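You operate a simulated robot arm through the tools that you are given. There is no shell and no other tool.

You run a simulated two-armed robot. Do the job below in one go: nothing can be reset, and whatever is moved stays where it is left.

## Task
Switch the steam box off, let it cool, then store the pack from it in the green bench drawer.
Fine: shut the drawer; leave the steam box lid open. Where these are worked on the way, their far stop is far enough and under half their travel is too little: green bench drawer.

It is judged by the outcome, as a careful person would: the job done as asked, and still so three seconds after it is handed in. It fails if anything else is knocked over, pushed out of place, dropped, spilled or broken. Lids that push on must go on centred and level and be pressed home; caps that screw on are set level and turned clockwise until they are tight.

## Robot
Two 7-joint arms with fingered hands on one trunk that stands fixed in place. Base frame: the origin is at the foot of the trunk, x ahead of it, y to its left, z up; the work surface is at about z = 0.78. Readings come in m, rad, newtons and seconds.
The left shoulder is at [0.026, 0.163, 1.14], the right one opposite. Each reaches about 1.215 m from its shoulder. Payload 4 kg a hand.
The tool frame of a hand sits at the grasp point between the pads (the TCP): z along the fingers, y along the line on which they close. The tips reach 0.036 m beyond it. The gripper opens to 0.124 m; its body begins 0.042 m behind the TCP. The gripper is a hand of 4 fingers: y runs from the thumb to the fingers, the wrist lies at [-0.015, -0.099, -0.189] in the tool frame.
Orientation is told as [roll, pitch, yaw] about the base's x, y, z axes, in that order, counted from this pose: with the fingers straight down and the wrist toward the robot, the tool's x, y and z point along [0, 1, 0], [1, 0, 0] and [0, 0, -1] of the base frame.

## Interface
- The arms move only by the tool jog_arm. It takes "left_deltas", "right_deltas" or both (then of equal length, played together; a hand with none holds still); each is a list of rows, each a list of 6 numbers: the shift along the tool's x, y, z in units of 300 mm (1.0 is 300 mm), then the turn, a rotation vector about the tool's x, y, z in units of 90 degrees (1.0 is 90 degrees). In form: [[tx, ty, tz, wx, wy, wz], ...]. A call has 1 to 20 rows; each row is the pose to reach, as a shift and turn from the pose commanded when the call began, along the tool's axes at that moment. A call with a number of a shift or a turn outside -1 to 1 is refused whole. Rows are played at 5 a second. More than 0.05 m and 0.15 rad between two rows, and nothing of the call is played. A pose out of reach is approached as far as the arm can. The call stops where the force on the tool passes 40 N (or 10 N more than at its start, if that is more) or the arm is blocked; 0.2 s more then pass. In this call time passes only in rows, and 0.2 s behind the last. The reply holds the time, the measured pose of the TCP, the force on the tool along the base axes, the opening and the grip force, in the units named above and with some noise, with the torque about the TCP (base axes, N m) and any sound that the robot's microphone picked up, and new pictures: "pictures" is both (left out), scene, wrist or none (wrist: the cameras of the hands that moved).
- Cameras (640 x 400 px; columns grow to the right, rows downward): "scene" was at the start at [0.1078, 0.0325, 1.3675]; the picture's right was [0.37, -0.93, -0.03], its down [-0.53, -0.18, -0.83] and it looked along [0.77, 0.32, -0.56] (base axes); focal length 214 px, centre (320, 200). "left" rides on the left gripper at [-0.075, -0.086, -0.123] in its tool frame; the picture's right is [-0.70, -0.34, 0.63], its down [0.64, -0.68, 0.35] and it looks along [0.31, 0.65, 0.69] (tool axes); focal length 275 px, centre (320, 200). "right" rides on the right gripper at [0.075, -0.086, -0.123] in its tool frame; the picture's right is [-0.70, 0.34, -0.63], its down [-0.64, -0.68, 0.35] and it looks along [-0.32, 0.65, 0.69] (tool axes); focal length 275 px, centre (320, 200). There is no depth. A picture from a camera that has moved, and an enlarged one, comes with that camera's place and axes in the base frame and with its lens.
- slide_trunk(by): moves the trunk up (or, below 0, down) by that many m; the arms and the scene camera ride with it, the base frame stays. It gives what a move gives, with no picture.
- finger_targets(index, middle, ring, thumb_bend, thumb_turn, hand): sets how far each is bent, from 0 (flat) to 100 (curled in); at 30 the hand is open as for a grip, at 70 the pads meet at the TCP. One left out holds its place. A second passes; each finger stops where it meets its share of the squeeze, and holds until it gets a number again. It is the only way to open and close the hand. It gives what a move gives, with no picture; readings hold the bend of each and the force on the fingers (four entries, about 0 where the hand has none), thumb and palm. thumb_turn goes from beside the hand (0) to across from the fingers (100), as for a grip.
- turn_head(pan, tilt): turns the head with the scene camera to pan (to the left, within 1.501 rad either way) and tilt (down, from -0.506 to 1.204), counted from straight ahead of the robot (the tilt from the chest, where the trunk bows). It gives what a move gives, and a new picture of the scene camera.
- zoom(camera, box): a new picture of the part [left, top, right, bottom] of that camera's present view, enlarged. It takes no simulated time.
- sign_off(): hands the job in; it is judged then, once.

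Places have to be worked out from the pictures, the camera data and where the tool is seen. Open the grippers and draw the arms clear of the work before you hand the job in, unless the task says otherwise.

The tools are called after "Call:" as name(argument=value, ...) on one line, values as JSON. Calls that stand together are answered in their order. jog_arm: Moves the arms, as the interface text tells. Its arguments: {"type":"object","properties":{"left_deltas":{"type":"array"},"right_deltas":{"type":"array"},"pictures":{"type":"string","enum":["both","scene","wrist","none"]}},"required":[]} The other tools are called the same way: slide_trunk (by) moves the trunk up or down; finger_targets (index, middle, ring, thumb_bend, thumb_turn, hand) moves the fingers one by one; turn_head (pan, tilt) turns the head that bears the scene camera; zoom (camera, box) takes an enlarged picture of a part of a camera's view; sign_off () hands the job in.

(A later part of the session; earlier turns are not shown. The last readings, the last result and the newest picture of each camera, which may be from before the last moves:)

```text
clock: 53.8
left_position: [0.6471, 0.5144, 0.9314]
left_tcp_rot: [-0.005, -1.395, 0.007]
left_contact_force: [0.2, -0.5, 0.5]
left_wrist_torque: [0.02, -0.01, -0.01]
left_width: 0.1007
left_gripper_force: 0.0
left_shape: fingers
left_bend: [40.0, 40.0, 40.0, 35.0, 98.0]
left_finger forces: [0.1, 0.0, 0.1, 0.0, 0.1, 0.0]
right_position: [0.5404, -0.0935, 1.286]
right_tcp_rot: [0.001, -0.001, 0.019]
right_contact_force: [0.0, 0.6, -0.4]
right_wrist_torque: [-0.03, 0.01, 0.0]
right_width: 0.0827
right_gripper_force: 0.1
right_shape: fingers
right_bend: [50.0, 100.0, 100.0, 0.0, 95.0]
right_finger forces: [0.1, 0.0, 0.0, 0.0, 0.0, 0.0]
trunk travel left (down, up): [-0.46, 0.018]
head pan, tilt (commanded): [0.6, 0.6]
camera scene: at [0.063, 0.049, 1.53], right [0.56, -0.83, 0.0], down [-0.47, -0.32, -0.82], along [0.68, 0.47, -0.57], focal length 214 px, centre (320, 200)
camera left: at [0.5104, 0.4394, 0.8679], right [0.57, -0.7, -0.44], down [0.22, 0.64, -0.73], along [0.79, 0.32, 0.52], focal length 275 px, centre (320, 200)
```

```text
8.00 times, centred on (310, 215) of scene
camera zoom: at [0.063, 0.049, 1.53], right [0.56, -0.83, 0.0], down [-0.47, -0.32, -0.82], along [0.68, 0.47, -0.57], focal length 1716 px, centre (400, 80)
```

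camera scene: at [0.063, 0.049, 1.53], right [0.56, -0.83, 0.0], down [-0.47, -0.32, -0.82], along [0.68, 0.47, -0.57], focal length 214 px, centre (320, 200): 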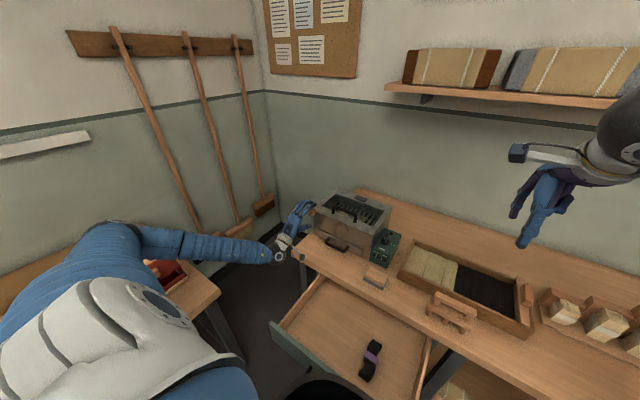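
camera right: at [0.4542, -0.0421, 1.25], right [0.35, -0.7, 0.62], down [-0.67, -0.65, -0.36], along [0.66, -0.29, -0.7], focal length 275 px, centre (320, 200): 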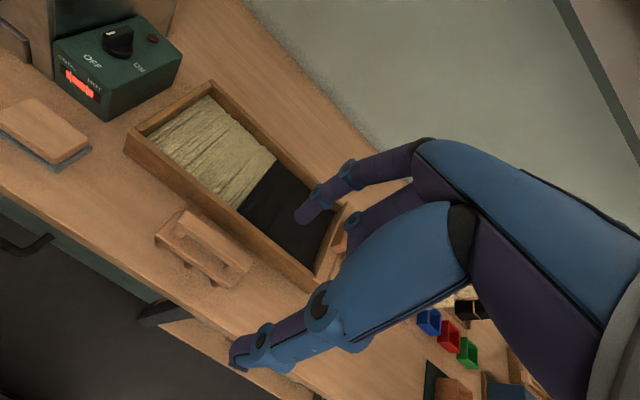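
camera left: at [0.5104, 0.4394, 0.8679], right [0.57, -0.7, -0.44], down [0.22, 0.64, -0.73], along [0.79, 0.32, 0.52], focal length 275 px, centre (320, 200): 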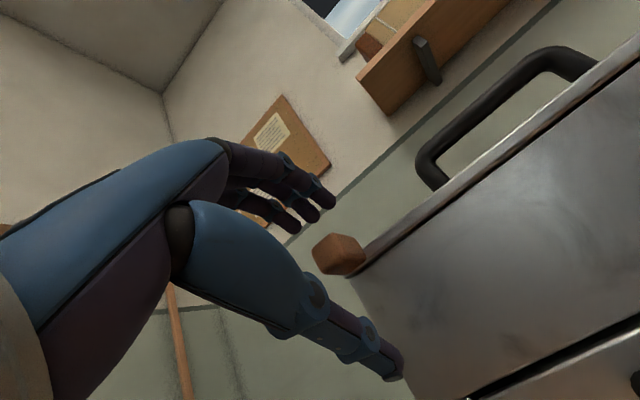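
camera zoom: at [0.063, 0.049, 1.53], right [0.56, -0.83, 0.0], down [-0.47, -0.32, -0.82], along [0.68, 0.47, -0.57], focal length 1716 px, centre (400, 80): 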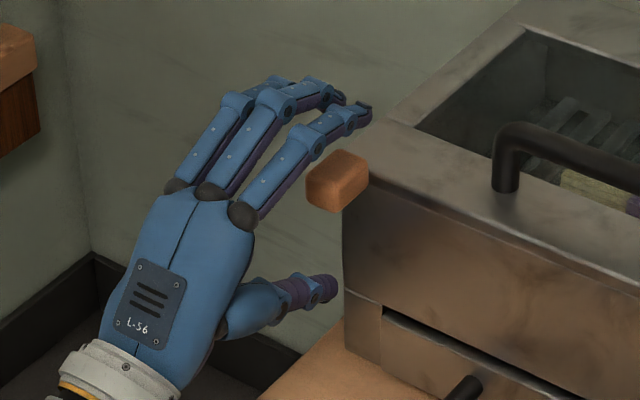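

Triangulating again puts the tab at about (0.679, 0.518, 0.930), between the index finger above and the thumb below. I'll close index, middle and thumb on it.

Call:
finger_targets(hand="left", index=75, middle=75, ring=50, thumb_bend=75)

Call:
jog_arm(left_deltas=[[0, 0, 0, 0, 0, 0]], pictures="both")

Call:
zoom(camera="scene", box=[270, 190, 350, 240])

Call:
zoom(camera="left", box=[220, 120, 460, 400])

```text
clock: 54.8
left_position: [0.6467, 0.515, 0.9324]
left_tcp_rot: [0.0, -1.395, 0.003]
left_contact_force: [0.5, 0.8, 2.0]
left_wrist_torque: [0.01, -0.42, -0.01]
left_width: 0.0272
left_gripper_force: 18.5
left_shape: fingers
left_bend: [59.0, 60.0, 50.0, 66.0, 100.0]
left_finger forces: [10.8, 10.3, 0.0, 0.0, 16.7, 0.1]
right_position: [0.5405, -0.0945, 1.2881]
right_tcp_rot: [0.0, -0.001, 0.018]
right_contact_force: [0.2, -0.5, 0.3]
right_wrist_torque: [-0.01, 0.01, -0.01]
right_width: 0.0824
right_gripper_force: 0.1
right_shape: fingers
right_bend: [50.0, 100.0, 100.0, 0.0, 95.0]
right_finger forces: [0.0, 0.1, 0.1, 0.2, 0.0, 0.0]
trunk travel left (down, up): [-0.46, 0.018]
head pan, tilt (commanded): [0.6, 0.6]
```

```text
clock: 55.2
left_position: [0.6471, 0.5132, 0.932]
left_tcp_rot: [-0.003, -1.396, 0.004]
left_contact_force: [-0.1, 1.4, 1.7]
left_wrist_torque: [0.03, -0.45, 0.01]
left_width: 0.0268
left_gripper_force: 18.8
left_shape: fingers
left_bend: [60.0, 60.0, 50.0, 66.0, 100.0]
left_finger forces: [10.7, 10.2, 0.0, 0.0, 16.9, 0.1]
right_position: [0.5415, -0.0951, 1.2873]
right_tcp_rot: [0.0, -0.002, 0.019]
right_contact_force: [0.3, 0.4, 0.5]
right_wrist_torque: [-0.02, 0.01, 0.01]
right_width: 0.0827
right_gripper_force: 0.1
right_shape: fingers
right_bend: [50.0, 100.0, 100.0, 0.0, 95.0]
right_finger forces: [0.0, 0.0, 0.0, 0.0, 0.0, 0.0]
trunk travel left (down, up): [-0.46, 0.018]
head pan, tilt (commanded): [0.6, 0.6]
camera scene: at [0.0626, 0.049, 1.5301], right [0.56, -0.83, 0.0], down [-0.47, -0.32, -0.82], along [0.68, 0.47, -0.57], focal length 214 px, centre (320, 200)
camera left: at [0.5103, 0.4393, 0.8684], right [0.57, -0.7, -0.44], down [0.22, 0.64, -0.73], along [0.79, 0.32, 0.52], focal length 275 px, centre (320, 200)
```

scene: 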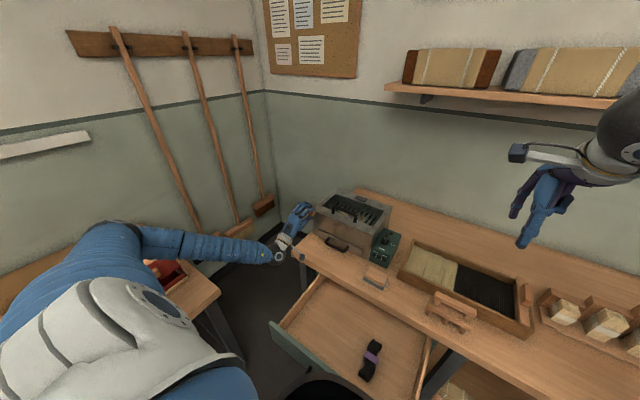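
left: 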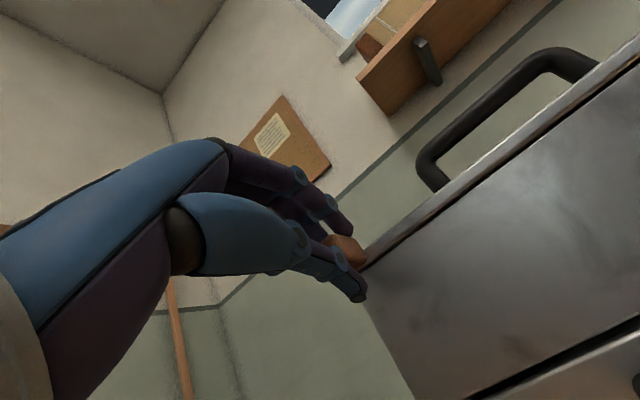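

```text
8.00 times, centred on (310, 215) of scene
camera zoom: at [0.0626, 0.049, 1.5301], right [0.56, -0.83, 0.0], down [-0.47, -0.32, -0.82], along [0.68, 0.47, -0.57], focal length 1716 px, centre (400, 80)
```

zoom: 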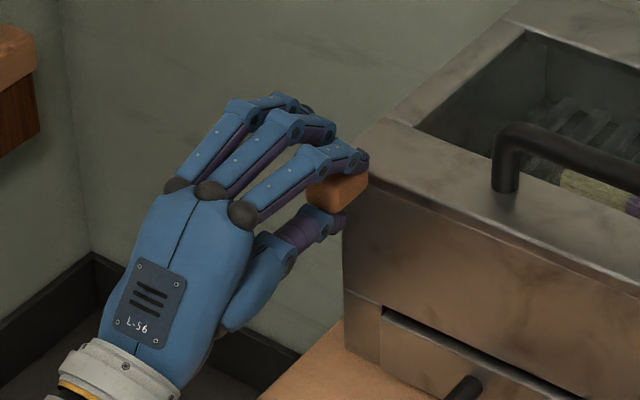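

```text
1.43 times, centred on (340, 260) of left
camera zoom: at [0.5103, 0.4393, 0.8684], right [0.57, -0.7, -0.44], down [0.22, 0.64, -0.73], along [0.79, 0.32, 0.52], focal length 393 px, centre (291, 114)
```

zoom: 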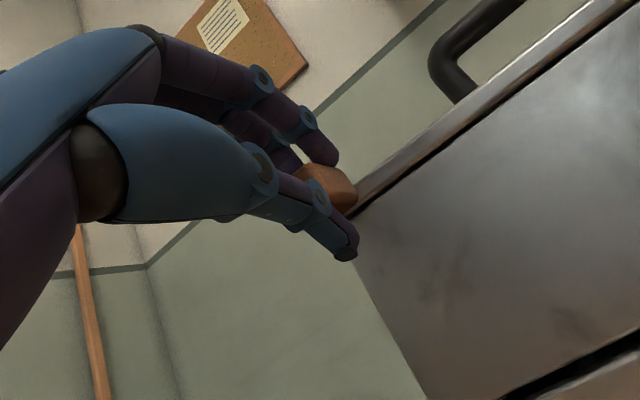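

I have a firm pinch on the tab (about 10 N per finger, 17 N thumb), and the gauge is cold. I'll begin lifting the lid about its rear hinge, estimated at x≈0.922, z≈0.93, with the hand turning along, and check the force.

Call:
jog_arm(left_deltas=[[0, 0.0911, -0.0107, 0.0637, 0, 0], [0, 0.1828, -0.0123, 0.1273, 0, 0], [0, 0.2741, -0.0048, 0.191, 0, 0]], pictures="scene")

Call:
zoom(camera="scene", box=[270, 160, 398, 250])

```text
clock: 56.0
left_position: [0.6596, 0.5154, 1.0133]
left_tcp_rot: [-0.001, -1.096, 0.002]
left_contact_force: [-11.0, -1.5, 2.9]
left_wrist_torque: [0.03, -0.44, -0.07]
left_width: 0.027
left_gripper_force: 23.4
left_shape: fingers
left_bend: [60.0, 60.0, 50.0, 65.0, 100.0]
left_finger forces: [11.1, 10.9, 0.0, 0.1, 23.7, 0.0]
right_position: [0.5399, -0.0952, 1.2874]
right_tcp_rot: [0.0, -0.002, 0.019]
right_contact_force: [-0.5, 0.1, 0.4]
right_wrist_torque: [-0.01, -0.02, 0.03]
right_width: 0.0825
right_gripper_force: 0.1
right_shape: fingers
right_bend: [50.0, 100.0, 100.0, 0.0, 95.0]
right_finger forces: [0.0, 0.1, 0.1, 0.1, 0.0, 0.0]
trunk travel left (down, up): [-0.46, 0.018]
head pan, tilt (commanded): [0.6, 0.6]
camera scene: at [0.0619, 0.048, 1.5302], right [0.56, -0.83, 0.0], down [-0.47, -0.32, -0.82], along [0.68, 0.47, -0.57], focal length 214 px, centre (320, 200)
```

scene: 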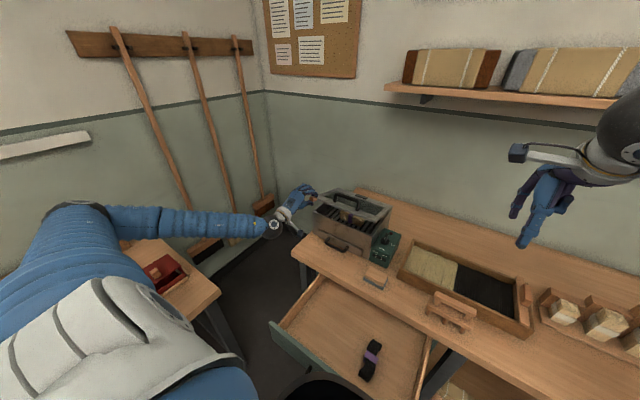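

```text
4.44 times, centred on (334, 205) of scene
camera zoom: at [0.0619, 0.048, 1.5302], right [0.56, -0.83, 0.0], down [-0.47, -0.32, -0.82], along [0.68, 0.47, -0.57], focal length 953 px, centre (258, 178)
```

zoom: 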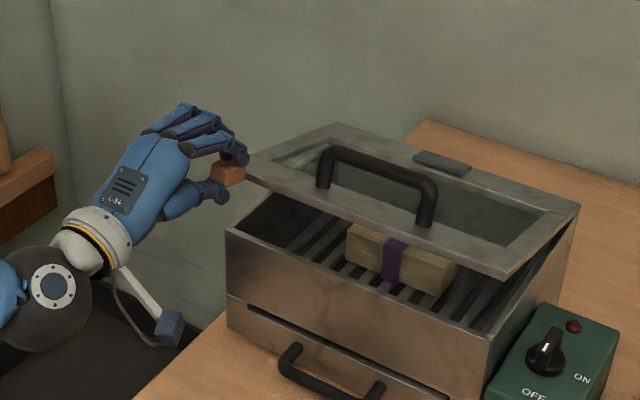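

The lid is rising and the pack with its purple band is in view. The lid pushes the hand back with about 11 N in −x, so I'll continue the arc with a small −x correction.

Call:
jog_arm(left_deltas=[[0, 0.0863, -0.0197, 0.0637, 0, 0], [0, 0.175, -0.027, 0.1273, 0, 0], [0, 0.2648, -0.0229, 0.191, 0, 0]], pictures="none")

Call:
zoom(camera="scene", box=[270, 150, 398, 230])

```text
clock: 56.8
left_position: [0.6918, 0.5158, 1.0858]
left_tcp_rot: [0.004, -0.796, -0.002]
left_contact_force: [1.4, -7.7, -2.0]
left_wrist_torque: [-0.06, -0.24, -0.28]
left_width: 0.0263
left_gripper_force: 17.5
left_shape: fingers
left_bend: [60.0, 60.0, 50.0, 66.0, 100.0]
left_finger forces: [9.0, 9.0, 0.0, 0.0, 17.3, 0.1]
right_position: [0.5422, -0.095, 1.2857]
right_tcp_rot: [0.0, 0.0, 0.017]
right_contact_force: [-0.4, -0.3, -1.1]
right_wrist_torque: [-0.01, 0.01, -0.05]
right_width: 0.0824
right_gripper_force: 0.0
right_shape: fingers
right_bend: [50.0, 100.0, 100.0, 0.0, 95.0]
right_finger forces: [0.0, 0.0, 0.1, 0.1, 0.0, 0.0]
trunk travel left (down, up): [-0.46, 0.018]
head pan, tilt (commanded): [0.6, 0.6]
```

```text
5.00 times, centred on (334, 190) of scene
camera zoom: at [0.0644, 0.0474, 1.53], right [0.56, -0.83, 0.0], down [-0.47, -0.32, -0.82], along [0.68, 0.47, -0.57], focal length 1072 px, centre (250, 250)
```

zoom: 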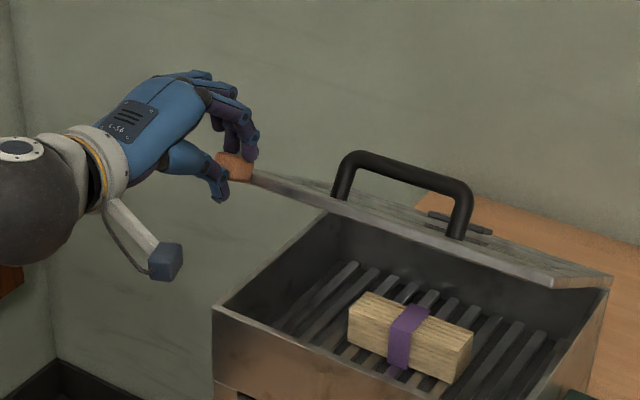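

Forces are now small and the lid follows. A circle fit gives the hinge at about (0.919, 0.940) with radius 0.272. I'll continue the arc to about 57°.

Call:
jog_arm(left_deltas=[[-0.007, 0.09, -0.0138, 0.0637, 0, 0], [-0.007, 0.1805, -0.019, 0.1273, 0, 0], [-0.007, 0.2712, -0.015, 0.191, 0, 0], [-0.007, 0.3607, -0.0018, 0.2546, 0, 0]], pictures="none")

Call:
zoom(camera="scene", box=[270, 130, 398, 230])

```text
clock: 57.8
left_position: [0.7643, 0.5151, 1.1648]
left_tcp_rot: [-0.001, -0.397, 0.002]
left_contact_force: [-0.9, 2.7, 2.5]
left_wrist_torque: [0.04, -0.39, 0.01]
left_width: 0.0269
left_gripper_force: 19.9
left_shape: fingers
left_bend: [60.0, 60.0, 50.0, 66.0, 100.0]
left_finger forces: [10.3, 10.6, 0.0, 0.0, 19.1, 0.0]
right_position: [0.5405, -0.0954, 1.2865]
right_tcp_rot: [0.0, 0.001, 0.019]
right_contact_force: [0.2, 0.0, 0.5]
right_wrist_torque: [0.02, 0.0, 0.02]
right_width: 0.0825
right_gripper_force: 0.0
right_shape: fingers
right_bend: [50.0, 100.0, 100.0, 0.0, 95.0]
right_finger forces: [0.1, 0.0, 0.0, 0.0, 0.0, 0.0]
trunk travel left (down, up): [-0.46, 0.018]
head pan, tilt (commanded): [0.6, 0.6]
```

```text
4.00 times, centred on (334, 180) of scene
camera zoom: at [0.0637, 0.0484, 1.5301], right [0.57, -0.82, 0.0], down [-0.47, -0.32, -0.82], along [0.68, 0.47, -0.57], focal length 858 px, centre (264, 280)
```

zoom: 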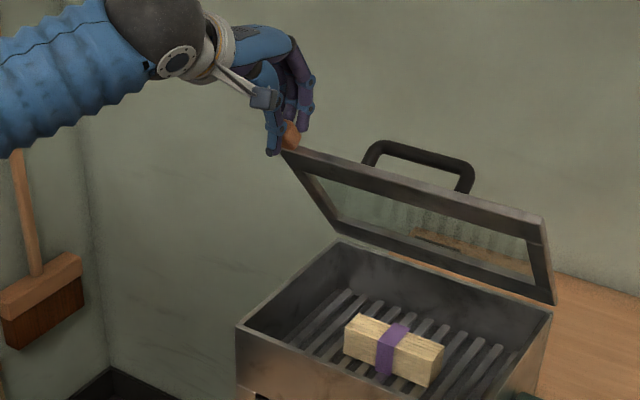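

Forces stay low and the lid is at about 57°. I'll continue to about 86°.

Call:
jog_arm(left_deltas=[[0, 0.0896, -0.0138, 0.0637, 0, 0], [0, 0.1801, -0.0186, 0.1273, 0, 0], [0, 0.2708, -0.0143, 0.191, 0, 0], [0, 0.3606, -0.001, 0.2546, 0, 0], [0, 0.4485, 0.0213, 0.3183, 0, 0]], pictures="none")

Call:
zoom(camera="scene", box=[270, 110, 414, 210])

```text
clock: 59.1
left_position: [0.8912, 0.5134, 1.2167]
left_tcp_rot: [-0.001, 0.09, -0.001]
left_contact_force: [-4.0, 2.4, 27.3]
left_wrist_torque: [0.02, -0.13, 0.05]
left_width: 0.0284
left_gripper_force: 26.4
left_shape: fingers
left_bend: [61.0, 60.0, 50.0, 64.0, 100.0]
left_finger forces: [10.8, 10.9, 0.0, 0.0, 30.6, 0.1]
right_position: [0.54, -0.0944, 1.2882]
right_tcp_rot: [0.001, -0.002, 0.019]
right_contact_force: [1.0, -0.1, -0.1]
right_wrist_torque: [0.0, -0.02, -0.01]
right_width: 0.0828
right_gripper_force: 0.0
right_shape: fingers
right_bend: [50.0, 100.0, 100.0, 0.0, 95.0]
right_finger forces: [0.0, 0.1, 0.0, 0.1, 0.0, 0.1]
trunk travel left (down, up): [-0.46, 0.018]
head pan, tilt (commanded): [0.6, 0.6]
stopped in row 5 (left hand): the force on the tool passed its limit at 43 N (the readings are from after the stop); the commanded pose is now the measured one
```

```text
4.00 times, centred on (342, 160) of scene
camera zoom: at [0.0619, 0.0486, 1.53], right [0.56, -0.83, 0.0], down [-0.47, -0.32, -0.82], along [0.68, 0.47, -0.57], focal length 858 px, centre (232, 360)
```

zoom: 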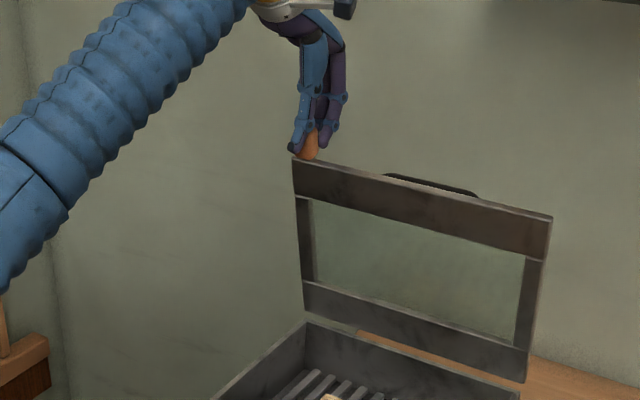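

The lid is nearly upright. The 27 N upward force says the hand is a few mm too low, so I'll relieve it by raising slightly and re-read.

Call:
jog_arm(left_deltas=[[0, 0, -0.015, 0, 0, 0], [0, 0, -0.025, 0, 0, 0]], pictures="none")

```text
clock: 59.7
left_position: [0.8929, 0.5138, 1.2183]
left_tcp_rot: [-0.003, 0.1, 0.001]
left_contact_force: [-0.3, 2.8, 4.0]
left_wrist_torque: [0.08, -0.35, 0.02]
left_width: 0.0281
left_gripper_force: 19.5
left_shape: fingers
left_bend: [60.0, 60.0, 50.0, 65.0, 100.0]
left_finger forces: [10.1, 9.7, 0.1, 0.0, 19.0, 0.0]
right_position: [0.5391, -0.0942, 1.2865]
right_tcp_rot: [0.0, -0.002, 0.017]
right_contact_force: [-0.3, 0.4, 1.0]
right_wrist_torque: [-0.01, -0.03, 0.0]
right_width: 0.0826
right_gripper_force: 0.1
right_shape: fingers
right_bend: [50.0, 100.0, 100.0, 0.0, 95.0]
right_finger forces: [0.0, 0.0, 0.1, 0.0, 0.1, 0.1]
trunk travel left (down, up): [-0.46, 0.018]
head pan, tilt (commanded): [0.6, 0.6]
```

Forces are small again with the lid about upright. I'll continue past vertical slowly until it is well back or meets its stop.

Call:
jog_arm(left_deltas=[[0, 0.0963, -0.0104, 0.0637, 0, 0], [0, 0.1908, -0.0186, 0.1273, 0, 0]], pictures="none")

Call:
zoom(camera="scene", box=[270, 110, 414, 210])

```text
clock: 60.3
left_position: [0.9482, 0.5131, 1.2229]
left_tcp_rot: [-0.001, 0.297, 0.001]
left_contact_force: [1.9, 1.7, 17.0]
left_wrist_torque: [0.01, -0.31, -0.01]
left_width: 0.0282
left_gripper_force: 23.7
left_shape: fingers
left_bend: [61.0, 60.0, 50.0, 64.0, 100.0]
left_finger forces: [11.3, 11.6, 0.0, 0.0, 24.9, 0.1]
right_position: [0.5412, -0.0951, 1.2868]
right_tcp_rot: [0.0, -0.001, 0.02]
right_contact_force: [-0.5, 0.4, 0.2]
right_wrist_torque: [0.03, 0.03, 0.02]
right_width: 0.0824
right_gripper_force: 0.0
right_shape: fingers
right_bend: [50.0, 100.0, 100.0, 0.0, 95.0]
right_finger forces: [0.0, 0.0, 0.0, 0.0, 0.0, 0.1]
trunk travel left (down, up): [-0.46, 0.018]
head pan, tilt (commanded): [0.6, 0.6]
```

```text
4.00 times, centred on (342, 160) of scene
camera zoom: at [0.0623, 0.0474, 1.5303], right [0.57, -0.82, 0.0], down [-0.47, -0.32, -0.82], along [0.68, 0.47, -0.57], focal length 858 px, centre (232, 360)
```

zoom: 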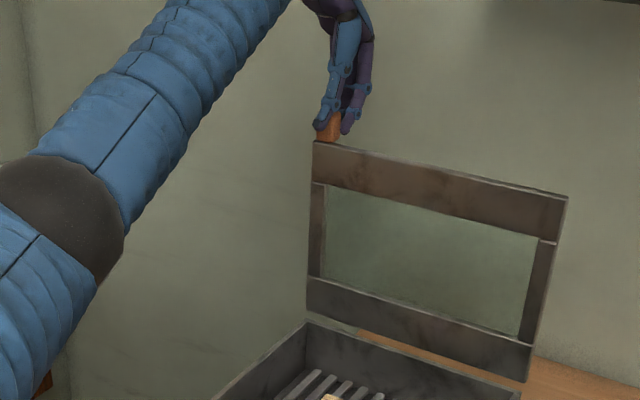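

The lid is now slightly past vertical, following the hand. I'll go a bit further with a slight rise to relieve the vertical load and feel for the stop.

Call:
jog_arm(left_deltas=[[0, 0.02, -0.022, 0.0, 0, 0], [0, 0.055, -0.032, 0.032, 0, 0], [0, 0.09, -0.038, 0.0637, 0, 0]], pictures="none")

Call:
zoom(camera="scene", box=[270, 110, 414, 210])

```text
clock: 61.1
left_position: [0.9795, 0.5132, 1.222]
left_tcp_rot: [0.0, 0.4, 0.0]
left_contact_force: [0.6, 2.3, -2.8]
left_wrist_torque: [0.03, -0.34, -0.03]
left_width: 0.0268
left_gripper_force: 17.2
left_shape: fingers
left_bend: [60.0, 60.0, 50.0, 65.0, 100.0]
left_finger forces: [9.2, 9.8, 0.0, 0.0, 15.8, 0.0]
right_position: [0.5412, -0.0957, 1.2856]
right_tcp_rot: [0.001, 0.0, 0.017]
right_contact_force: [0.1, -0.2, 0.8]
right_wrist_torque: [-0.01, 0.04, -0.01]
right_width: 0.0829
right_gripper_force: 0.1
right_shape: fingers
right_bend: [50.0, 100.0, 100.0, 0.0, 95.0]
right_finger forces: [0.0, 0.1, 0.0, 0.0, 0.0, 0.0]
trunk travel left (down, up): [-0.46, 0.018]
head pan, tilt (commanded): [0.6, 0.6]
```

```text
4.00 times, centred on (342, 160) of scene
camera zoom: at [0.0638, 0.0478, 1.53], right [0.57, -0.82, 0.0], down [-0.47, -0.32, -0.82], along [0.68, 0.47, -0.57], focal length 858 px, centre (232, 360)
```

zoom: 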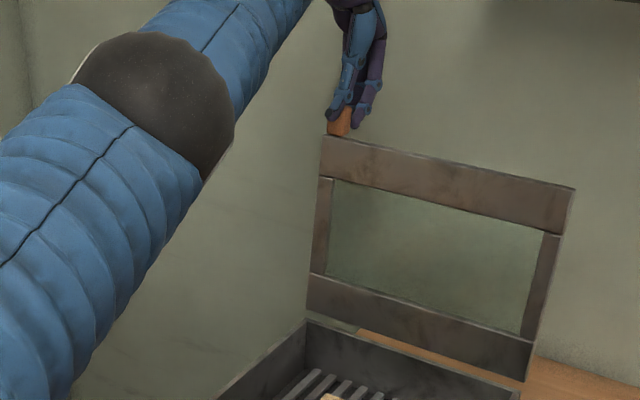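

The lid is at about 103° with no stop felt and low forces. I'll push a bit further back without turning the hand, since the wrist is near its reach limit.

Call:
jog_arm(left_deltas=[[0, 0.035, -0.008, 0.0, 0, 0], [0, 0.07, -0.012, 0.0, 0, 0]], pictures="none")

Call:
zoom(camera="scene", box=[270, 110, 414, 210])

```text
clock: 61.7
left_position: [0.9813, 0.51, 1.2196]
left_tcp_rot: [0.0, 0.395, 0.001]
left_contact_force: [3.2, 8.4, 17.6]
left_wrist_torque: [0.3, -0.2, -0.1]
left_width: 0.0257
left_gripper_force: 22.4
left_shape: fingers
left_bend: [61.0, 60.0, 50.0, 65.0, 100.0]
left_finger forces: [6.5, 12.6, 0.0, 0.0, 24.9, 0.0]
left hand out of reach, approached as far as the arm can: row 1, 2
right_position: [0.5399, -0.0946, 1.288]
right_tcp_rot: [-0.001, -0.003, 0.017]
right_contact_force: [-0.3, -0.1, -0.5]
right_wrist_torque: [-0.01, 0.02, -0.01]
right_width: 0.0826
right_gripper_force: 0.1
right_shape: fingers
right_bend: [50.0, 100.0, 100.0, 0.0, 95.0]
right_finger forces: [0.1, 0.0, 0.0, 0.0, 0.1, 0.0]
trunk travel left (down, up): [-0.46, 0.018]
head pan, tilt (commanded): [0.6, 0.6]
```

```text
4.00 times, centred on (342, 160) of scene
camera zoom: at [0.0613, 0.0485, 1.5304], right [0.57, -0.82, 0.0], down [-0.47, -0.32, -0.83], along [0.68, 0.47, -0.56], focal length 858 px, centre (232, 360)
```

zoom: 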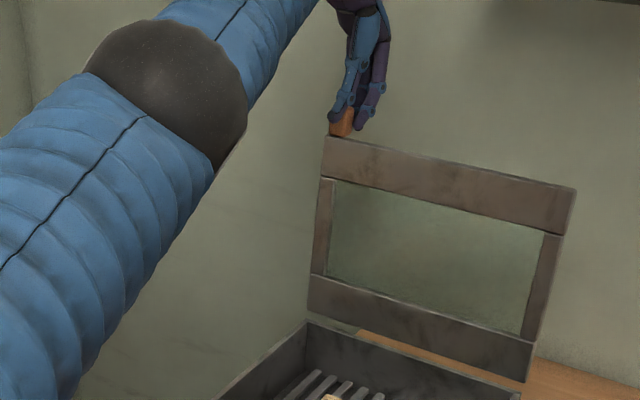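

The arm is at its reach, with the lid leaning back at about 104°. I'll release the tab and see whether the lid stays open.

Call:
finger_targets(hand="left", index=40, middle=40, ring=40, thumb_bend=40)

Call:
zoom(camera="scene", box=[270, 110, 414, 210])

```text
clock: 62.7
left_position: [0.9828, 0.5084, 1.2167]
left_tcp_rot: [0.0, 0.399, 0.0]
left_contact_force: [0.6, 0.0, -0.3]
left_wrist_torque: [-0.02, -0.02, 0.02]
left_width: 0.0926
left_gripper_force: 0.0
left_shape: fingers
left_bend: [40.0, 40.0, 40.0, 40.0, 99.0]
left_finger forces: [0.1, 0.1, 0.0, 0.1, 0.0, 0.0]
right_position: [0.541, -0.0952, 1.2869]
right_tcp_rot: [0.001, -0.001, 0.016]
right_contact_force: [-0.4, 0.3, 0.8]
right_wrist_torque: [-0.03, 0.04, -0.02]
right_width: 0.0828
right_gripper_force: 0.1
right_shape: fingers
right_bend: [50.0, 100.0, 100.0, 0.0, 95.0]
right_finger forces: [0.0, 0.0, 0.0, 0.1, 0.1, 0.0]
trunk travel left (down, up): [-0.46, 0.018]
head pan, tilt (commanded): [0.6, 0.6]
```

```text
4.00 times, centred on (342, 160) of scene
camera zoom: at [0.0628, 0.0487, 1.5301], right [0.56, -0.83, 0.0], down [-0.47, -0.32, -0.82], along [0.68, 0.47, -0.57], focal length 858 px, centre (232, 360)
```

zoom: 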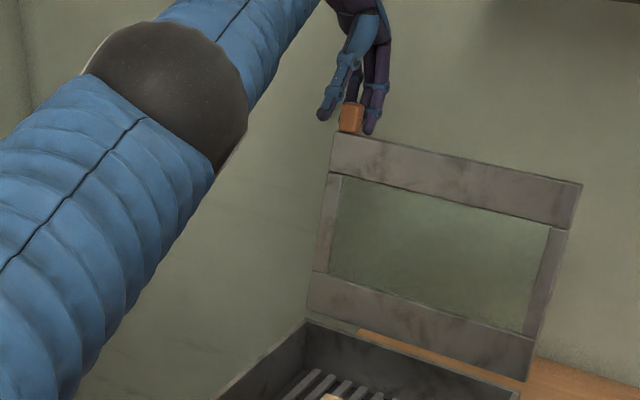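

The lid holds open by itself, leaning back. I'll open the hand wider and draw it straight up off the tab, easing the hand's tilt back at the same time.

Call:
finger_targets(hand="left", index=15, middle=15, ring=15, thumb_bend=5)

Call:
jog_arm(left_deltas=[[0, -0.03, -0.08, 0, 0, 0], [0, -0.05, -0.17, -0.03, 0, 0], [0, -0.07, -0.26, -0.08, 0, 0]], pictures="scene")

Call:
zoom(camera="scene", box=[270, 100, 414, 200])

```text
clock: 63.7
left_position: [0.9836, 0.5098, 1.2167]
left_tcp_rot: [-0.001, 0.399, 0.0]
left_contact_force: [0.2, 1.1, 0.1]
left_wrist_torque: [0.0, 0.01, 0.04]
left_width: 0.1428
left_gripper_force: 0.0
left_shape: fingers
left_bend: [15.0, 15.0, 15.0, 5.0, 96.0]
left_finger forces: [0.1, 0.0, 0.1, 0.0, 0.0, 0.0]
right_position: [0.5402, -0.0945, 1.2875]
right_tcp_rot: [-0.002, -0.004, 0.018]
right_contact_force: [0.7, -0.4, 0.0]
right_wrist_torque: [-0.03, 0.01, 0.0]
right_width: 0.0825
right_gripper_force: 0.0
right_shape: fingers
right_bend: [50.0, 100.0, 100.0, 0.0, 95.0]
right_finger forces: [0.0, 0.1, 0.0, 0.0, 0.1, 0.0]
trunk travel left (down, up): [-0.46, 0.018]
head pan, tilt (commanded): [0.6, 0.6]
```

```text
clock: 64.5
left_position: [0.9932, 0.5093, 1.2946]
left_tcp_rot: [-0.001, 0.272, 0.0]
left_contact_force: [-0.5, 0.3, 0.1]
left_wrist_torque: [0.01, 0.03, 0.0]
left_width: 0.143
left_gripper_force: 0.1
left_shape: fingers
left_bend: [15.0, 15.0, 15.0, 5.0, 95.0]
left_finger forces: [0.0, 0.0, 0.0, 0.0, 0.0, 0.0]
right_position: [0.5414, -0.0945, 1.2877]
right_tcp_rot: [-0.002, -0.002, 0.017]
right_contact_force: [0.7, -0.8, 0.2]
right_wrist_torque: [-0.01, 0.0, -0.02]
right_width: 0.0824
right_gripper_force: 0.1
right_shape: fingers
right_bend: [50.0, 100.0, 100.0, 0.0, 95.0]
right_finger forces: [0.0, 0.1, 0.0, 0.0, 0.1, 0.1]
trunk travel left (down, up): [-0.46, 0.018]
head pan, tilt (commanded): [0.6, 0.6]
camera scene: at [0.0634, 0.0502, 1.5299], right [0.56, -0.83, 0.0], down [-0.47, -0.32, -0.82], along [0.68, 0.47, -0.57], focal length 214 px, centre (320, 200)
```

scene: 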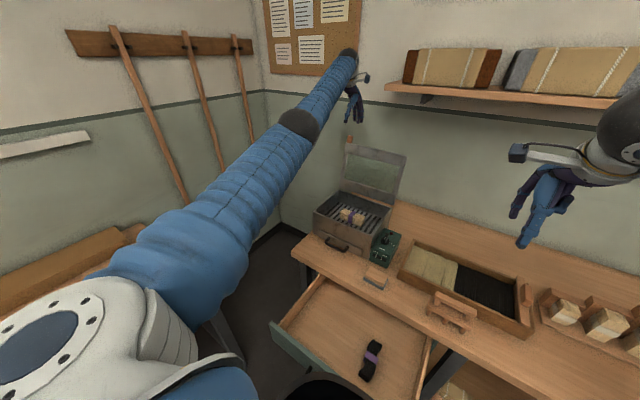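

```text
4.00 times, centred on (342, 150) of scene
camera zoom: at [0.0634, 0.0502, 1.5299], right [0.56, -0.83, 0.0], down [-0.47, -0.32, -0.82], along [0.68, 0.47, -0.57], focal length 858 px, centre (232, 400)
```

zoom: 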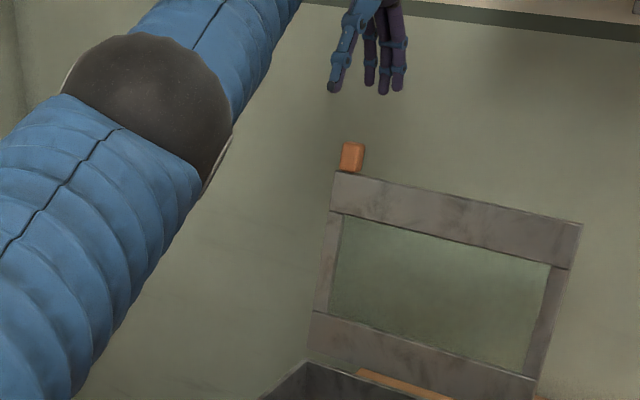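

The hand is clear and the lid stays open on its own. I'll bring the left hand back over the open box, tilting it so the wrist leans toward me, to view and line up the pack.

Call:
jog_arm(left_deltas=[[-0.06, -0.101, 0.037, -0.075, 0, 0], [-0.121, -0.202, 0.074, -0.15, 0, 0], [-0.182, -0.303, 0.11, -0.225, 0, 0], [-0.242, -0.404, 0.147, -0.3, 0, 0], [-0.303, -0.505, 0.184, -0.375, 0, 0], [-0.363, -0.606, 0.221, -0.45, 0, 0]], pictures="none")

Call:
finger_targets(hand="left", index=35, middle=35, ring=35, thumb_bend=35, thumb_turn=100)

Call:
jog_arm(left_deltas=[[0, 0, 0, 0, 0, 0]], pictures="both")

```text
clock: 65.9
left_position: [0.8019, 0.3995, 1.283]
left_tcp_rot: [-0.003, -0.438, 0.002]
left_contact_force: [-0.9, 0.2, -0.4]
left_wrist_torque: [0.03, -0.01, 0.02]
left_width: 0.143
left_gripper_force: 0.0
left_shape: fingers
left_bend: [15.0, 15.0, 15.0, 5.0, 95.0]
left_finger forces: [0.0, 0.1, 0.0, 0.0, 0.0, 0.0]
right_position: [0.5398, -0.0938, 1.2868]
right_tcp_rot: [-0.001, -0.003, 0.019]
right_contact_force: [0.6, -0.4, 0.1]
right_wrist_torque: [-0.02, 0.0, -0.01]
right_width: 0.0824
right_gripper_force: 0.0
right_shape: fingers
right_bend: [50.0, 100.0, 100.0, 0.0, 95.0]
right_finger forces: [0.0, 0.0, 0.0, 0.1, 0.0, 0.0]
trunk travel left (down, up): [-0.46, 0.018]
head pan, tilt (commanded): [0.6, 0.6]
```

```text
clock: 66.9
left_position: [0.8021, 0.3999, 1.2817]
left_tcp_rot: [-0.001, -0.435, 0.001]
left_contact_force: [-1.1, 0.3, -0.7]
left_wrist_torque: [-0.01, 0.0, 0.0]
left_width: 0.1083
left_gripper_force: 0.1
left_shape: fingers
left_bend: [35.0, 35.0, 35.0, 35.0, 98.0]
left_finger forces: [0.1, 0.1, 0.1, 0.0, 0.1, 0.0]
right_position: [0.5405, -0.0941, 1.2862]
right_tcp_rot: [-0.001, -0.003, 0.016]
right_contact_force: [0.0, 0.0, 0.4]
right_wrist_torque: [-0.02, 0.02, 0.01]
right_width: 0.0827
right_gripper_force: 0.1
right_shape: fingers
right_bend: [50.0, 100.0, 100.0, 0.0, 95.0]
right_finger forces: [0.1, 0.1, 0.0, 0.0, 0.0, 0.0]
trunk travel left (down, up): [-0.46, 0.018]
head pan, tilt (commanded): [0.6, 0.6]
```

```text
clock: 67.3
left_position: [0.8023, 0.3985, 1.2813]
left_tcp_rot: [-0.002, -0.435, 0.0]
left_contact_force: [-0.2, 0.5, 0.9]
left_wrist_torque: [0.01, 0.0, 0.01]
left_width: 0.1083
left_gripper_force: 0.1
left_shape: fingers
left_bend: [35.0, 35.0, 35.0, 35.0, 98.0]
left_finger forces: [0.1, 0.0, 0.0, 0.1, 0.0, 0.0]
right_position: [0.5395, -0.0948, 1.2873]
right_tcp_rot: [0.0, -0.002, 0.018]
right_contact_force: [0.0, -0.6, -1.0]
right_wrist_torque: [-0.01, 0.0, 0.02]
right_width: 0.0825
right_gripper_force: 0.1
right_shape: fingers
right_bend: [50.0, 100.0, 100.0, 0.0, 95.0]
right_finger forces: [0.0, 0.1, 0.1, 0.0, 0.0, 0.0]
trunk travel left (down, up): [-0.46, 0.018]
head pan, tilt (commanded): [0.6, 0.6]
camera scene: at [0.0629, 0.0488, 1.5301], right [0.56, -0.83, 0.0], down [-0.47, -0.32, -0.82], along [0.68, 0.47, -0.57], focal length 214 px, centre (320, 200)
camera left: at [0.6714, 0.3243, 1.3571], right [-0.04, -0.7, -0.72], down [-0.47, 0.64, -0.6], along [0.88, 0.31, -0.35], focal length 275 px, centre (320, 200)
```

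scene: 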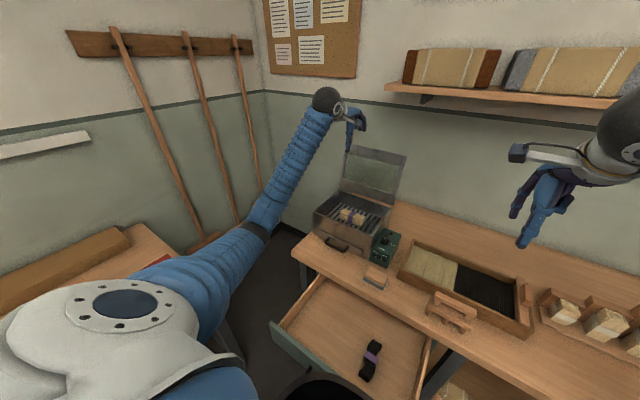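
left: 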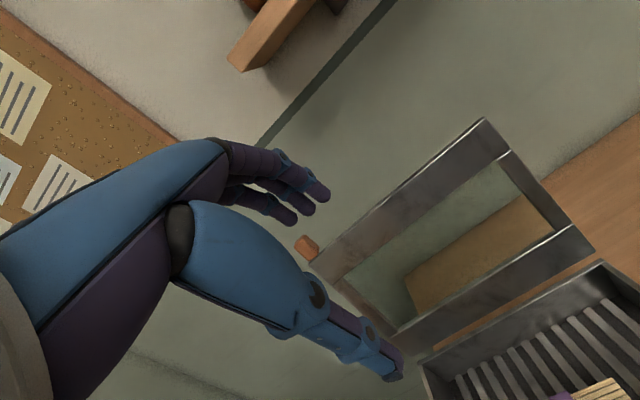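

The scene view sees the pack on the grate clearly. I'll zoom in to measure it and the box interior.

Call:
zoom(camera="scene", box=[300, 185, 404, 250])

Call:
zoom(camera="scene", box=[328, 198, 376, 228])

Call:
zoom(camera="left", box=[400, 240, 640, 400])

```text
6.15 times, centred on (352, 218) of scene
camera zoom: at [0.0629, 0.0488, 1.5301], right [0.56, -0.83, 0.0], down [-0.47, -0.32, -0.82], along [0.68, 0.47, -0.57], focal length 1320 px, centre (123, 92)
```

zoom: 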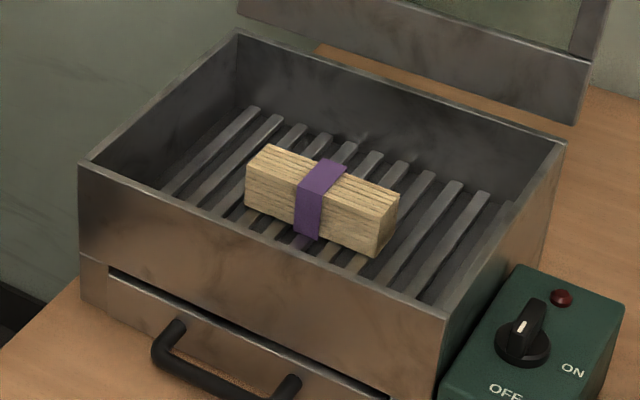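

```text
13.33 times, centred on (352, 213) of scene
camera zoom: at [0.0629, 0.0488, 1.5301], right [0.56, -0.83, 0.0], down [-0.47, -0.32, -0.82], along [0.68, 0.47, -0.57], focal length 2860 px, centre (-107, 27)
```

zoom: 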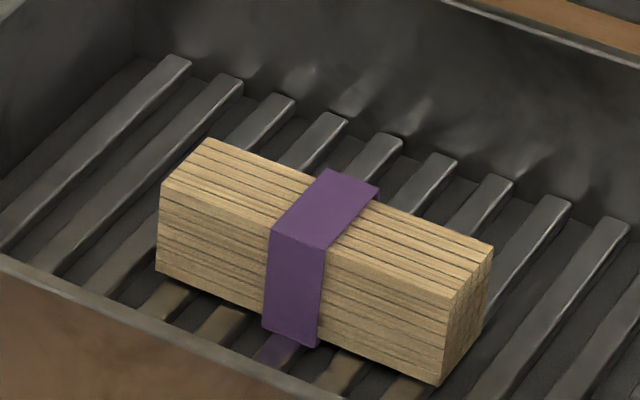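

```text
2.50 times, centred on (520, 320) of left
camera zoom: at [0.6714, 0.3243, 1.3571], right [-0.04, -0.7, -0.72], down [-0.47, 0.64, -0.6], along [0.88, 0.31, -0.35], focal length 688 px, centre (-180, -100)
```

zoom: 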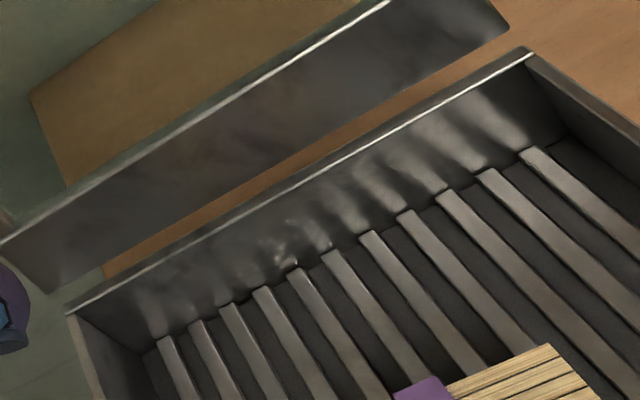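

The pack measures about 0.034×0.115×0.037 m at (0.811, 0.378), with its top at z≈0.893 and resting on the grate. I'll descend to a hover above it with the hand nearly vertical.

Call:
jog_arm(left_deltas=[[-0.014, -0.058, 0.115, 0.031, 0, 0], [-0.027, -0.116, 0.23, 0.063, 0, 0], [-0.041, -0.173, 0.345, 0.094, 0, 0], [-0.055, -0.231, 0.459, 0.125, 0, 0], [-0.068, -0.289, 0.574, 0.157, 0, 0], [-0.082, -0.347, 0.689, 0.188, 0, 0]], pictures="both")

Call:
zoom(camera="left", box=[260, 140, 560, 400])

Call:
zoom(camera="scene", box=[290, 140, 418, 240])

```text
clock: 68.7
left_position: [0.7915, 0.376, 1.0475]
left_tcp_rot: [-0.002, -0.14, 0.002]
left_contact_force: [-0.5, 0.1, 0.4]
left_wrist_torque: [0.03, 0.0, 0.01]
left_width: 0.1085
left_gripper_force: 0.0
left_shape: fingers
left_bend: [35.0, 35.0, 35.0, 35.0, 98.0]
left_finger forces: [0.0, 0.0, 0.1, 0.0, 0.1, 0.0]
right_position: [0.54, -0.094, 1.2867]
right_tcp_rot: [0.0, -0.003, 0.018]
right_contact_force: [0.8, -0.7, 0.3]
right_wrist_torque: [-0.03, 0.02, 0.04]
right_width: 0.0825
right_gripper_force: 0.1
right_shape: fingers
right_bend: [50.0, 100.0, 100.0, 0.0, 95.0]
right_finger forces: [0.0, 0.1, 0.1, 0.0, 0.0, 0.0]
trunk travel left (down, up): [-0.46, 0.018]
head pan, tilt (commanded): [0.6, 0.6]
camera scene: at [0.0633, 0.049, 1.53], right [0.56, -0.83, 0.0], down [-0.47, -0.32, -0.82], along [0.68, 0.47, -0.57], focal length 214 px, centre (320, 200)
camera left: at [0.6889, 0.3007, 1.1567], right [-0.25, -0.7, -0.67], down [-0.63, 0.64, -0.44], along [0.74, 0.31, -0.6], focal length 275 px, centre (320, 200)
```

scene: 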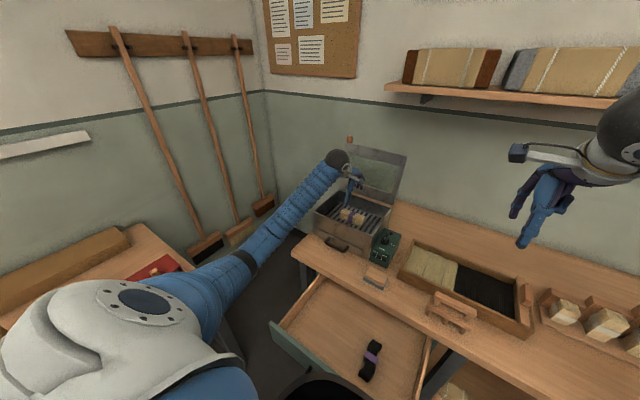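
left: 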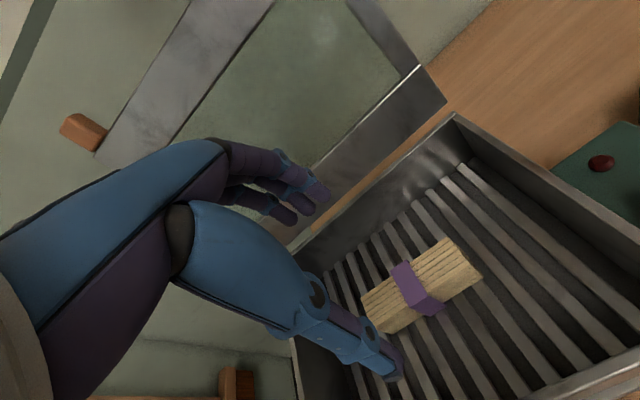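

```text
1.54 times, centred on (410, 270) of left
camera zoom: at [0.6889, 0.3007, 1.1567], right [-0.25, -0.7, -0.67], down [-0.63, 0.64, -0.44], along [0.74, 0.31, -0.6], focal length 424 px, centre (182, 92)
```

zoom: 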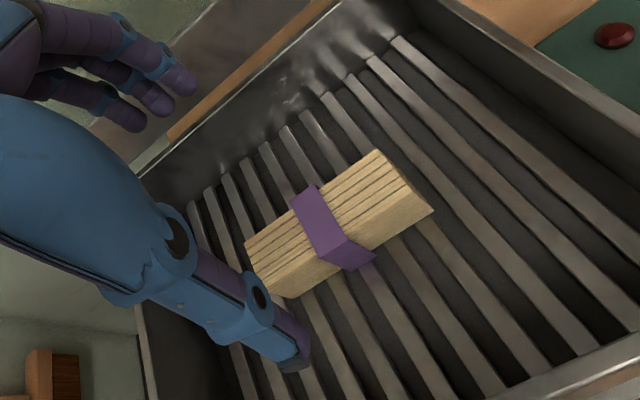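

```text
4.00 times, centred on (354, 190) of scene
camera zoom: at [0.0633, 0.049, 1.53], right [0.56, -0.83, 0.0], down [-0.47, -0.32, -0.82], along [0.68, 0.47, -0.57], focal length 858 px, centre (184, 240)
```

zoom: 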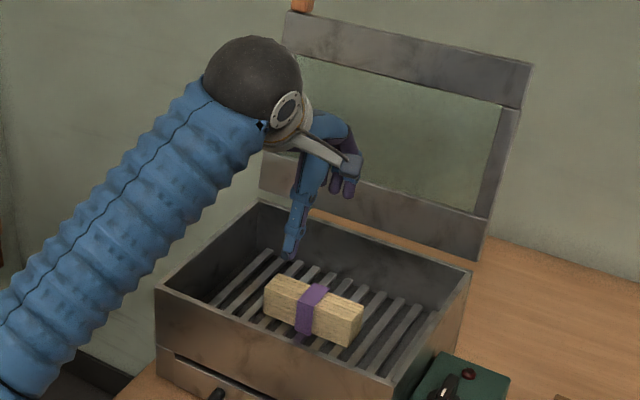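

The left camera puts the pack centre at about (0.815, 0.378), directly ahead along the finger axis. I'll descend most of the way and check again.

Call:
jog_arm(left_deltas=[[-0.002, -0.002, 0.12, 0, 0, 0], [-0.004, -0.004, 0.24, 0, 0, 0], [-0.006, -0.005, 0.35, 0, 0, 0]], pictures="both")

Call:
zoom(camera="left", box=[220, 140, 520, 400])

Call:
zoom(camera="scene", box=[310, 170, 406, 240])

```text
clock: 69.5
left_position: [0.806, 0.3729, 0.9434]
left_tcp_rot: [-0.002, -0.139, 0.002]
left_contact_force: [0.3, -0.4, -0.3]
left_wrist_torque: [-0.02, -0.01, -0.01]
left_width: 0.1083
left_gripper_force: 0.1
left_shape: fingers
left_bend: [35.0, 35.0, 35.0, 35.0, 98.0]
left_finger forces: [0.0, 0.1, 0.1, 0.0, 0.1, 0.1]
right_position: [0.5413, -0.0943, 1.2867]
right_tcp_rot: [-0.001, -0.001, 0.017]
right_contact_force: [0.8, -0.4, -0.5]
right_wrist_torque: [0.0, 0.04, 0.0]
right_width: 0.0826
right_gripper_force: 0.0
right_shape: fingers
right_bend: [50.0, 100.0, 100.0, 0.0, 95.0]
right_finger forces: [0.1, 0.0, 0.1, 0.1, 0.1, 0.0]
trunk travel left (down, up): [-0.46, 0.018]
head pan, tilt (commanded): [0.6, 0.6]
camera scene: at [0.0632, 0.0488, 1.53], right [0.56, -0.83, 0.0], down [-0.47, -0.32, -0.82], along [0.68, 0.47, -0.57], focal length 214 px, centre (320, 200)
camera left: at [0.7036, 0.2981, 1.0518], right [-0.25, -0.7, -0.67], down [-0.63, 0.64, -0.44], along [0.74, 0.31, -0.6], focal length 275 px, centre (320, 200)
```

scene: 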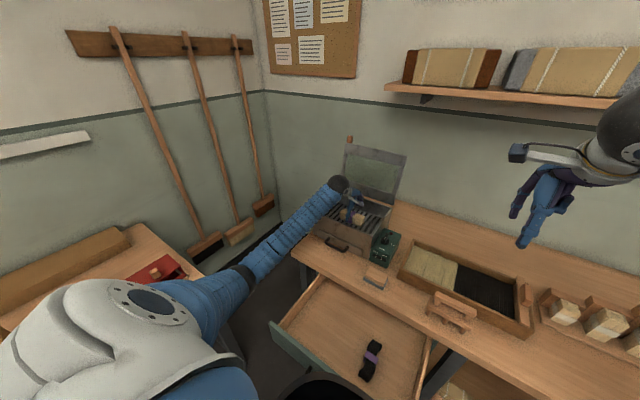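
left: 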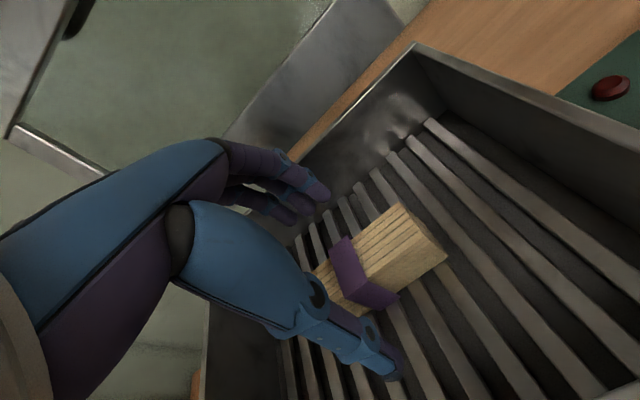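

```text
1.54 times, centred on (370, 270) of left
camera zoom: at [0.7036, 0.2981, 1.0518], right [-0.25, -0.7, -0.67], down [-0.63, 0.64, -0.44], along [0.74, 0.31, -0.6], focal length 424 px, centre (243, 92)
```

zoom: 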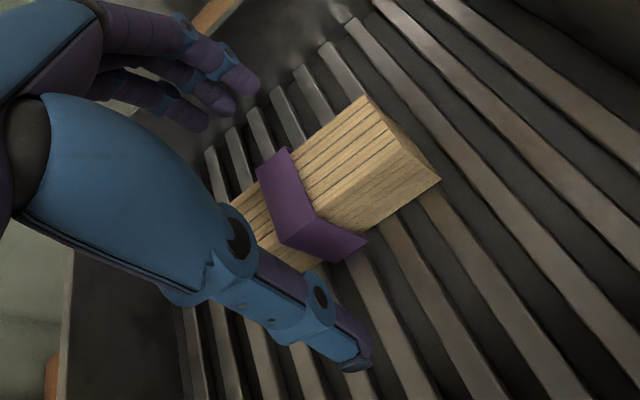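

```text
5.71 times, centred on (358, 205) of scene
camera zoom: at [0.0632, 0.0488, 1.53], right [0.56, -0.83, 0.0], down [-0.47, -0.32, -0.82], along [0.68, 0.47, -0.57], focal length 1226 px, centre (103, 171)
```

zoom: 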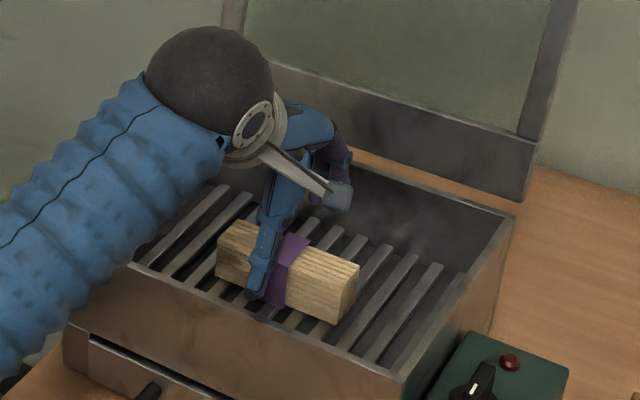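

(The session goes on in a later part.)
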